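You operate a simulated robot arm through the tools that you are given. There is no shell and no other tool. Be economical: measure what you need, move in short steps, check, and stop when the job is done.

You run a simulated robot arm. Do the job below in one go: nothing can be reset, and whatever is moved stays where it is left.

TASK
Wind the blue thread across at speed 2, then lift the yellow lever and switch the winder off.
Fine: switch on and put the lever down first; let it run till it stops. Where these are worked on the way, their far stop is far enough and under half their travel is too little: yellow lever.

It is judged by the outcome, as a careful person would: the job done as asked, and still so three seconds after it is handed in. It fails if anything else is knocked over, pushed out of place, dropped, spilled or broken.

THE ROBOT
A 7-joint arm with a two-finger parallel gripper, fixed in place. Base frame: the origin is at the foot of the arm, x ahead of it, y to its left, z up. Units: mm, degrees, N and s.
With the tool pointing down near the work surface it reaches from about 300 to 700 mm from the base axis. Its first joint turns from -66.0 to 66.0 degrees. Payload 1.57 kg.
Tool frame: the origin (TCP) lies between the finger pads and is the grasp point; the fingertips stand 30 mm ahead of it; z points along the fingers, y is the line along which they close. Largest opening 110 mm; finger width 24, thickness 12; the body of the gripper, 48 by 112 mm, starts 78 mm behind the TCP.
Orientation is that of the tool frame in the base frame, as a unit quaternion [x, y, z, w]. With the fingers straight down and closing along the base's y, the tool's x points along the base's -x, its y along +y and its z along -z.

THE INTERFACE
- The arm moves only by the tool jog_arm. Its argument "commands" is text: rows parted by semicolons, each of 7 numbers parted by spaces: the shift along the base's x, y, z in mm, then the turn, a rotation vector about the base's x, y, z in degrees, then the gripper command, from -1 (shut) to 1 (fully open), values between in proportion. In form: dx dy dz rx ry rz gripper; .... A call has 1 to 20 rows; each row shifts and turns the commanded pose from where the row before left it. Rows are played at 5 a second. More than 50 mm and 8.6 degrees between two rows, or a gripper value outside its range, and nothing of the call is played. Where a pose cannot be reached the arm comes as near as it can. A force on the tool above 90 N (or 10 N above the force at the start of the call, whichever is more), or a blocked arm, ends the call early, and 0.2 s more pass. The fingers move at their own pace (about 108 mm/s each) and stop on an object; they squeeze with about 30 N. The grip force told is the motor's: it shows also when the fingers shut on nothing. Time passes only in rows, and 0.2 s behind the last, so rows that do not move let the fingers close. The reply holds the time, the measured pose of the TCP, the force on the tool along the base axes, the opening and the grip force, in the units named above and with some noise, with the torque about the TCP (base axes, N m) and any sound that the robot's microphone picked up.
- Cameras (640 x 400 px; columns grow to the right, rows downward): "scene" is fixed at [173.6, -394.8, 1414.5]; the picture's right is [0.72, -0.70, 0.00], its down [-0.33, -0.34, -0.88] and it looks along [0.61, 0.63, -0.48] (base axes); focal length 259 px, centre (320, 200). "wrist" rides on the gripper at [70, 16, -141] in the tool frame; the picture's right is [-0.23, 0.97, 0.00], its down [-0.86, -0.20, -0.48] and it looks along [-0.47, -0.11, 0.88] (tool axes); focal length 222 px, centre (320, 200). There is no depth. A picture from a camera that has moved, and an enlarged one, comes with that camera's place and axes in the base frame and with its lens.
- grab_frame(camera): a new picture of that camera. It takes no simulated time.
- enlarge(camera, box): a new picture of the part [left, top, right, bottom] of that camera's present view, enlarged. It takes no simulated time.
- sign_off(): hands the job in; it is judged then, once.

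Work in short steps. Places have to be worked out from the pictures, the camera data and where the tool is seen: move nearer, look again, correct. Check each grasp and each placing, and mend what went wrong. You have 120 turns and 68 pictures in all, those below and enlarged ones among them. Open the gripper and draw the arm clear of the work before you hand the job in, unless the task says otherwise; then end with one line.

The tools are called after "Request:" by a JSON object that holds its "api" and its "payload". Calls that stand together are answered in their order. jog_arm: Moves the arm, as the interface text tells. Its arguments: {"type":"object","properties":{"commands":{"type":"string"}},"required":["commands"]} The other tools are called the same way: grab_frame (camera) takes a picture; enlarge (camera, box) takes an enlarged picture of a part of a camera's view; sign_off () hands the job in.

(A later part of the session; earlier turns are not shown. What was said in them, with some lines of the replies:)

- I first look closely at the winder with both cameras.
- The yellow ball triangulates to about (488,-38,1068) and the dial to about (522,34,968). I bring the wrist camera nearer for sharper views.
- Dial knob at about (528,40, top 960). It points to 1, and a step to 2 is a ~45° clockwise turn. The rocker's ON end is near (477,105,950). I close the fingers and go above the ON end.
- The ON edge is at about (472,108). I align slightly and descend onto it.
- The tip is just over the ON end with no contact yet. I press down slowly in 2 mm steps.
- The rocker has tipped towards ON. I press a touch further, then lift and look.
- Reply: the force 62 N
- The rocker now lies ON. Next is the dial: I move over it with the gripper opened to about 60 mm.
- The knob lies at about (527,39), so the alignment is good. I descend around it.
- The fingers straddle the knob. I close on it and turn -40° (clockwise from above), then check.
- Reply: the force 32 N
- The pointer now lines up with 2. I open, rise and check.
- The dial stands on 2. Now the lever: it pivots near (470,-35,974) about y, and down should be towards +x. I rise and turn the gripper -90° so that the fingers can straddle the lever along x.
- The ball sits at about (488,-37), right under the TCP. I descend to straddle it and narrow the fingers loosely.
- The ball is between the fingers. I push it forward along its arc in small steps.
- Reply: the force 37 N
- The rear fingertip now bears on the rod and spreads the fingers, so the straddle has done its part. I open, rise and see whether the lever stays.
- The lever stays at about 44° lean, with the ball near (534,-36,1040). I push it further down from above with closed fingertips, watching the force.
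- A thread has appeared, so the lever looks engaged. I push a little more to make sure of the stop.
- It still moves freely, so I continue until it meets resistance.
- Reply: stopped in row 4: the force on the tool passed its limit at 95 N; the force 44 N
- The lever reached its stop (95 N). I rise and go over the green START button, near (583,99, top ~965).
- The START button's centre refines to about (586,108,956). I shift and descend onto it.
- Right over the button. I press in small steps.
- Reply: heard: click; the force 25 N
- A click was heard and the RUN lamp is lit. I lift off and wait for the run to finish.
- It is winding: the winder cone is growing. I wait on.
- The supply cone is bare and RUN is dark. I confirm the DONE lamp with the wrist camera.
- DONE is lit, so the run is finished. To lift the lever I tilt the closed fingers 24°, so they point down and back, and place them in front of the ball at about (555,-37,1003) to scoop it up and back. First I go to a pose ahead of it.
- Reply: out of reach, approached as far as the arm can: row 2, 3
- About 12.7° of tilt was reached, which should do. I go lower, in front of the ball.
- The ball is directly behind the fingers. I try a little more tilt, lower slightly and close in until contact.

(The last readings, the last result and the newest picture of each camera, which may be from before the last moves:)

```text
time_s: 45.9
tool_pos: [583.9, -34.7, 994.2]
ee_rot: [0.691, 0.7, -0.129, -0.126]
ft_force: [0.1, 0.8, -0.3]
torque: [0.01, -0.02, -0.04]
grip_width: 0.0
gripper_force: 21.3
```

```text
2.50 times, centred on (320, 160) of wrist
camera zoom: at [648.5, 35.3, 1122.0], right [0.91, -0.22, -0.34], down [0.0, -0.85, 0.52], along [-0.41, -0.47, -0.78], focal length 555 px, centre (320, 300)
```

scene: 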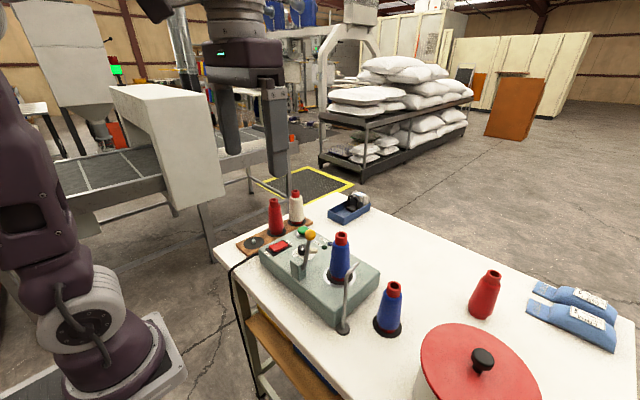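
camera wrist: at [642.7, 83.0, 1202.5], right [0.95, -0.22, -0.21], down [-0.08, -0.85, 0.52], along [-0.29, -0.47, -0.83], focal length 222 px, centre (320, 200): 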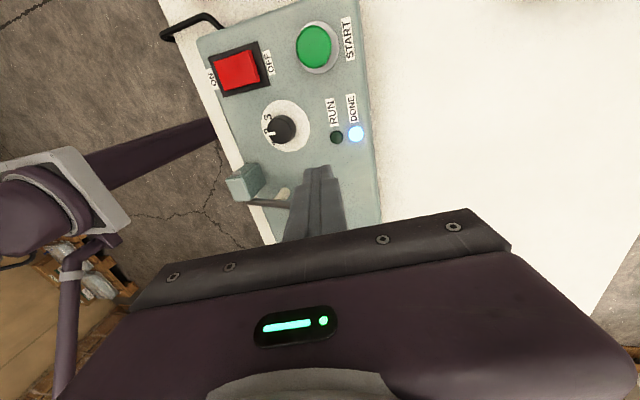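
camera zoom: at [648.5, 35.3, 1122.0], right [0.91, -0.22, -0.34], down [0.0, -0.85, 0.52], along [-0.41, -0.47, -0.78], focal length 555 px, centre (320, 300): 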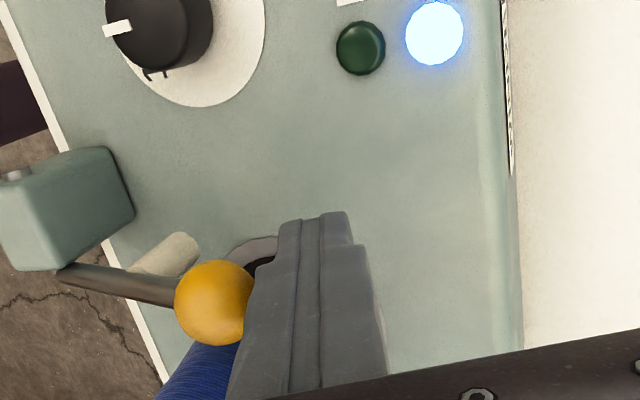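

The tilt is about 21° and contact is near. I now sweep up and back along the arc.

Request:
{"api": "jog_arm", "payload": {"commands": "-5 -2 0 0 0 0 -1; -3 0 4 0 0 0 -1; -3 0 5 0 0 0 -1; -4 0 6 0 0 0 -1; -4 0 6 0 0 0 -1; -5 0 6 0 0 0 -1; -5 0 6 0 0 0 -1; 0 0 0 0 0 0 -1"}}

Request:
{"api": "enlarge", "payload": {"camera": "scene", "box": [270, 170, 430, 290]}}

```text
time_s: 47.7
tool_pos: [558.9, -36.3, 1029.1]
ee_rot: [0.691, 0.701, -0.127, -0.123]
ft_force: [40.9, -0.8, 29.5]
torque: [0.01, 0.74, 0.02]
grip_width: 0.0
gripper_force: 20.9
```

```text
3.33 times, centred on (350, 230) of scene
camera zoom: at [174.2, -394.8, 1414.4], right [0.72, -0.7, 0.0], down [-0.33, -0.34, -0.88], along [0.61, 0.63, -0.48], focal length 865 px, centre (220, 100)
```

zoom: 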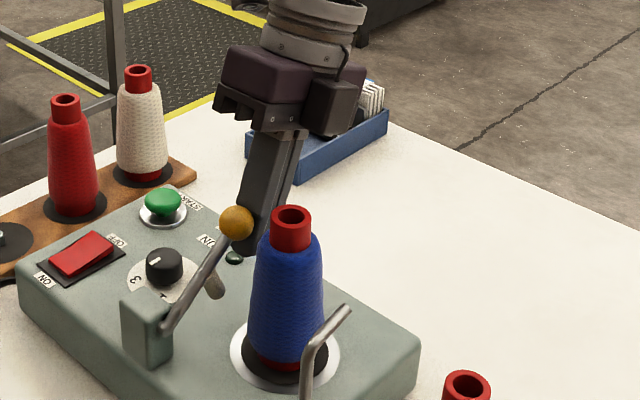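

The lever is rising and now at about 45°. I continue the sweep to the upright stop.

Request:
{"api": "jog_arm", "payload": {"commands": "-5 0 5 0 0 0 -1; -5 0 4 0 0 0 -1; -6 0 4 0 0 0 -1; -6 0 4 0 0 0 -1; -6 0 3 0 0 0 -1; -6 0 3 0 0 0 -1; -6 0 2 0 0 0 -1; -5 0 1 0 0 0 -1; 0 0 0 0 0 0 -1"}}

Request:
{"api": "enlarge", "payload": {"camera": "scene", "box": [270, 170, 430, 290]}}

```text
time_s: 49.7
tool_pos: [510.5, -36.7, 1056.7]
ee_rot: [0.691, 0.7, -0.129, -0.125]
ft_force: [14.5, 0.5, -1.4]
torque: [0.0, 0.13, -0.03]
grip_width: 0.0
gripper_force: 20.7
```

```text
3.33 times, centred on (350, 230) of scene
camera zoom: at [174.1, -394.8, 1414.4], right [0.72, -0.7, 0.0], down [-0.33, -0.34, -0.88], along [0.61, 0.63, -0.48], focal length 865 px, centre (220, 100)
```

zoom: 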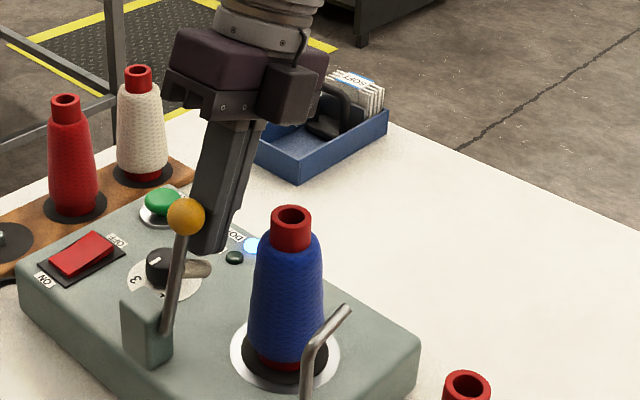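

The ball is back at its original upright place. I give one small nudge to make sure of the stop, then withdraw forward and up.

Request:
{"api": "jog_arm", "payload": {"commands": "-2 0 0 0 0 0 -1; -2 0 0 0 0 0 -1; 0 0 0 0 0 0 -1"}}

Request:
{"api": "jog_arm", "payload": {"commands": "10 0 0 0 0 0 -1; 15 0 10 0 0 0 -1; 10 0 30 0 -7 0 -1; 0 0 40 0 -7 0 -1; 0 0 30 0 -7 0 -1; 0 0 0 0 0 0 -1"}}

Request:
{"api": "enlarge", "payload": {"camera": "scene", "box": [240, 170, 400, 290]}}

```text
time_s: 50.5
tool_pos: [509.9, -37.3, 1055.9]
ee_rot: [0.691, 0.701, -0.127, -0.122]
ft_force: [45.2, 0.0, 17.8]
torque: [-0.02, 0.72, -0.01]
grip_width: 0.0
gripper_force: 21.2
```

```text
time_s: 51.9
tool_pos: [540.8, -37.4, 1166.0]
ee_rot: [0.703, 0.711, -0.001, 0.006]
ft_force: [-0.4, 0.2, 0.1]
torque: [-0.01, 0.0, 0.0]
grip_width: 0.0
gripper_force: 21.3
```

```text
3.33 times, centred on (320, 230) of scene
camera zoom: at [173.6, -394.8, 1414.5], right [0.72, -0.7, 0.0], down [-0.33, -0.34, -0.88], along [0.61, 0.63, -0.48], focal length 865 px, centre (320, 100)
```

zoom: 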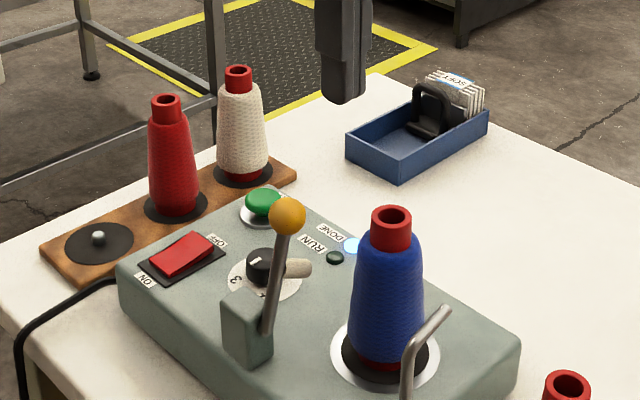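

The lever is up and DONE still lit. Now I go over the rocker's OFF end, near (507,107).

Request:
{"api": "jog_arm", "payload": {"commands": "-4 48 -20 0 0 0 -1; -15 48 -40 0 0 0 -1; -15 48 -40 0 0 0 -1; 0 0 -35 0 0 0 -1; 0 0 0 0 0 0 -1"}}

Request:
{"api": "grab_frame", "payload": {"camera": "wrist"}}

```text
refused: row 1 steps farther than a row can; nothing moved
```

```text
22 pictures are left
camera wrist: at [555.9, 34.3, 1306.9], right [0.98, -0.22, 0.01], down [-0.19, -0.85, 0.48], along [-0.1, -0.47, -0.87], focal length 222 px, centre (320, 200)
```

wrist: 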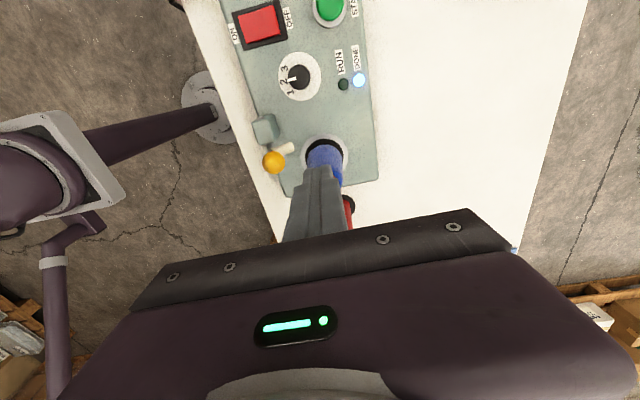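

That step was too long, so I repeat it with shorter rows.

Request:
{"api": "jog_arm", "payload": {"commands": "-6 36 -10 0 0 0 -1; -9 36 -20 0 0 0 -1; -9 36 -20 0 0 0 -1; -10 36 -20 0 0 0 -1; 0 0 -40 0 0 0 -1; 0 0 -25 0 0 0 -1; 0 0 0 0 0 0 -1"}}

Request:
{"api": "grab_frame", "payload": {"camera": "wrist"}}

```text
time_s: 53.5
tool_pos: [507.9, 107.0, 1029.5]
ee_rot: [0.703, 0.711, -0.001, 0.006]
ft_force: [0.6, -1.0, 0.3]
torque: [-0.01, 0.0, 0.0]
grip_width: 0.4
gripper_force: 21.1
```

```text
21 pictures are left
camera wrist: at [523.5, 177.3, 1171.1], right [0.98, -0.22, 0.01], down [-0.19, -0.85, 0.49], along [-0.1, -0.47, -0.87], focal length 222 px, centre (320, 200)
```

wrist: 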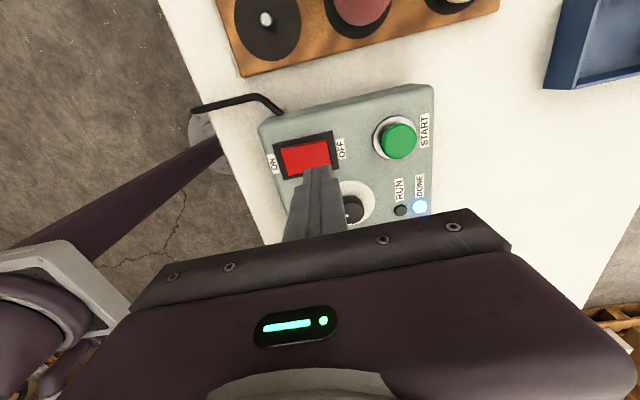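

Aligned over the OFF end. I descend and press.

Request:
{"api": "jog_arm", "payload": {"commands": "0 1 -20 0 0 0 -1; 0 0 -15 0 0 0 -1; 0 0 -5 0 0 0 -1; 0 0 -3 0 0 0 -1; 0 0 -2 0 0 0 -1; 0 0 -2 0 0 0 -1; 0 0 -2 0 0 0 -1; 0 0 -2 0 0 0 -1; 0 0 -1 0 0 0 -1; 0 0 0 0 0 0 -1"}}

Request:
{"api": "enlarge", "payload": {"camera": "scene", "box": [240, 200, 320, 260]}}

```text
time_s: 55.7
tool_pos: [507.4, 108.3, 979.6]
ee_rot: [0.703, 0.711, -0.001, 0.006]
ft_force: [-0.5, -1.7, 27.0]
torque: [0.15, 0.29, -0.02]
grip_width: 0.2
gripper_force: 21.6
```

```text
6.67 times, centred on (280, 230) of scene
camera zoom: at [173.1, -394.9, 1414.5], right [0.72, -0.7, 0.0], down [-0.33, -0.34, -0.88], along [0.61, 0.63, -0.48], focal length 1729 px, centre (587, 0)
```

zoom: 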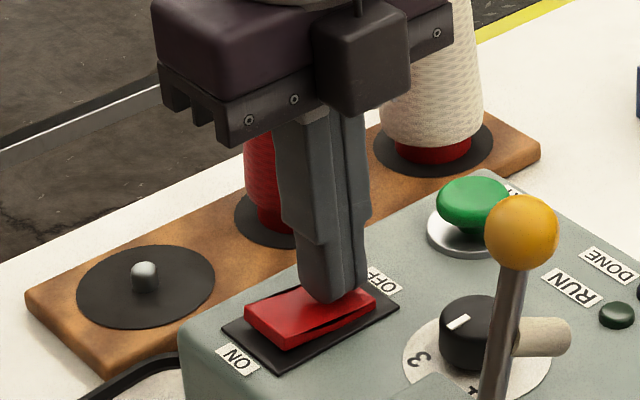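

The rocker has tipped to OFF. I press a touch more, lift away, open and check.

Request:
{"api": "jog_arm", "payload": {"commands": "0 0 -1 0 0 0 -1; 0 0 0 0 0 0 -1; 0 0 15 0 0 0 -1; 0 0 40 0 0 0 -1; 0 0 45 0 0 0 -1; 0 0 45 0 0 0 0.5; -25 0 40 0 0 0 0.5; -25 0 20 0 0 0 0.5; 0 0 0 0 0 0 0.5; 0 0 0 0 0 0 0.5"}}

Request:
{"api": "enlarge", "payload": {"camera": "scene", "box": [240, 180, 400, 300]}}

Request:
{"api": "grab_frame", "payload": {"camera": "scene"}}

```text
time_s: 57.9
tool_pos: [456.0, 105.1, 1181.5]
ee_rot: [0.703, 0.711, -0.001, 0.005]
ft_force: [0.2, -0.5, 0.1]
torque: [0.02, 0.0, 0.0]
grip_width: 82.7
gripper_force: 0.0
```

```text
3.33 times, centred on (320, 240) of scene
camera zoom: at [173.6, -394.8, 1414.5], right [0.72, -0.7, 0.0], down [-0.33, -0.34, -0.88], along [0.61, 0.63, -0.48], focal length 865 px, centre (320, 67)
```

zoom: 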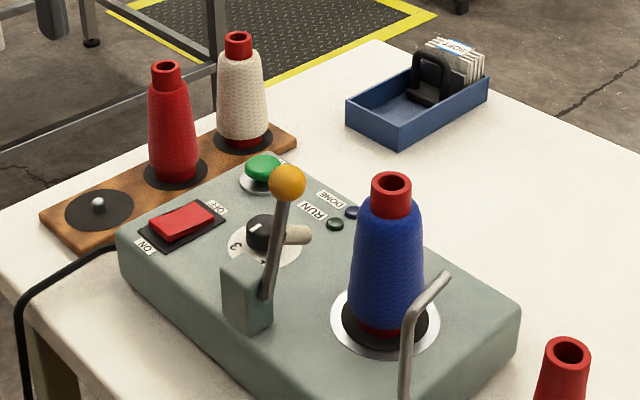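

```text
18 pictures are left
```

scene: 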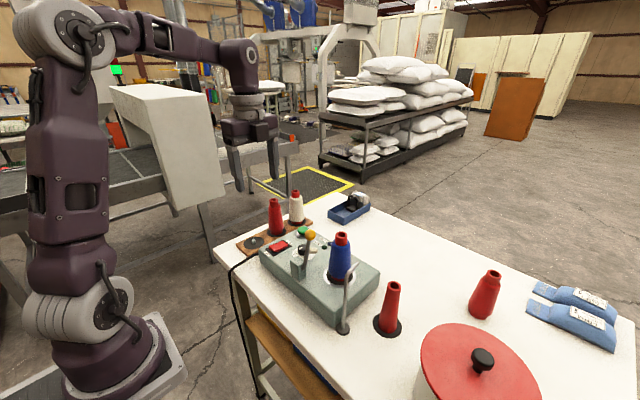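

The thread is all on the winder cone, the lever is up, the lamps are dark, the switch is off and nothing was disturbed. The gripper is open and the arm is clear, so I hand in.

Request:
{"api": "sign_off", "payload": {}}

```text
The job is handed in.
```

The blue thread was wound across at speed 2 until the winder stopped by itself, then I lifted the yellow lever and switched the winder off.
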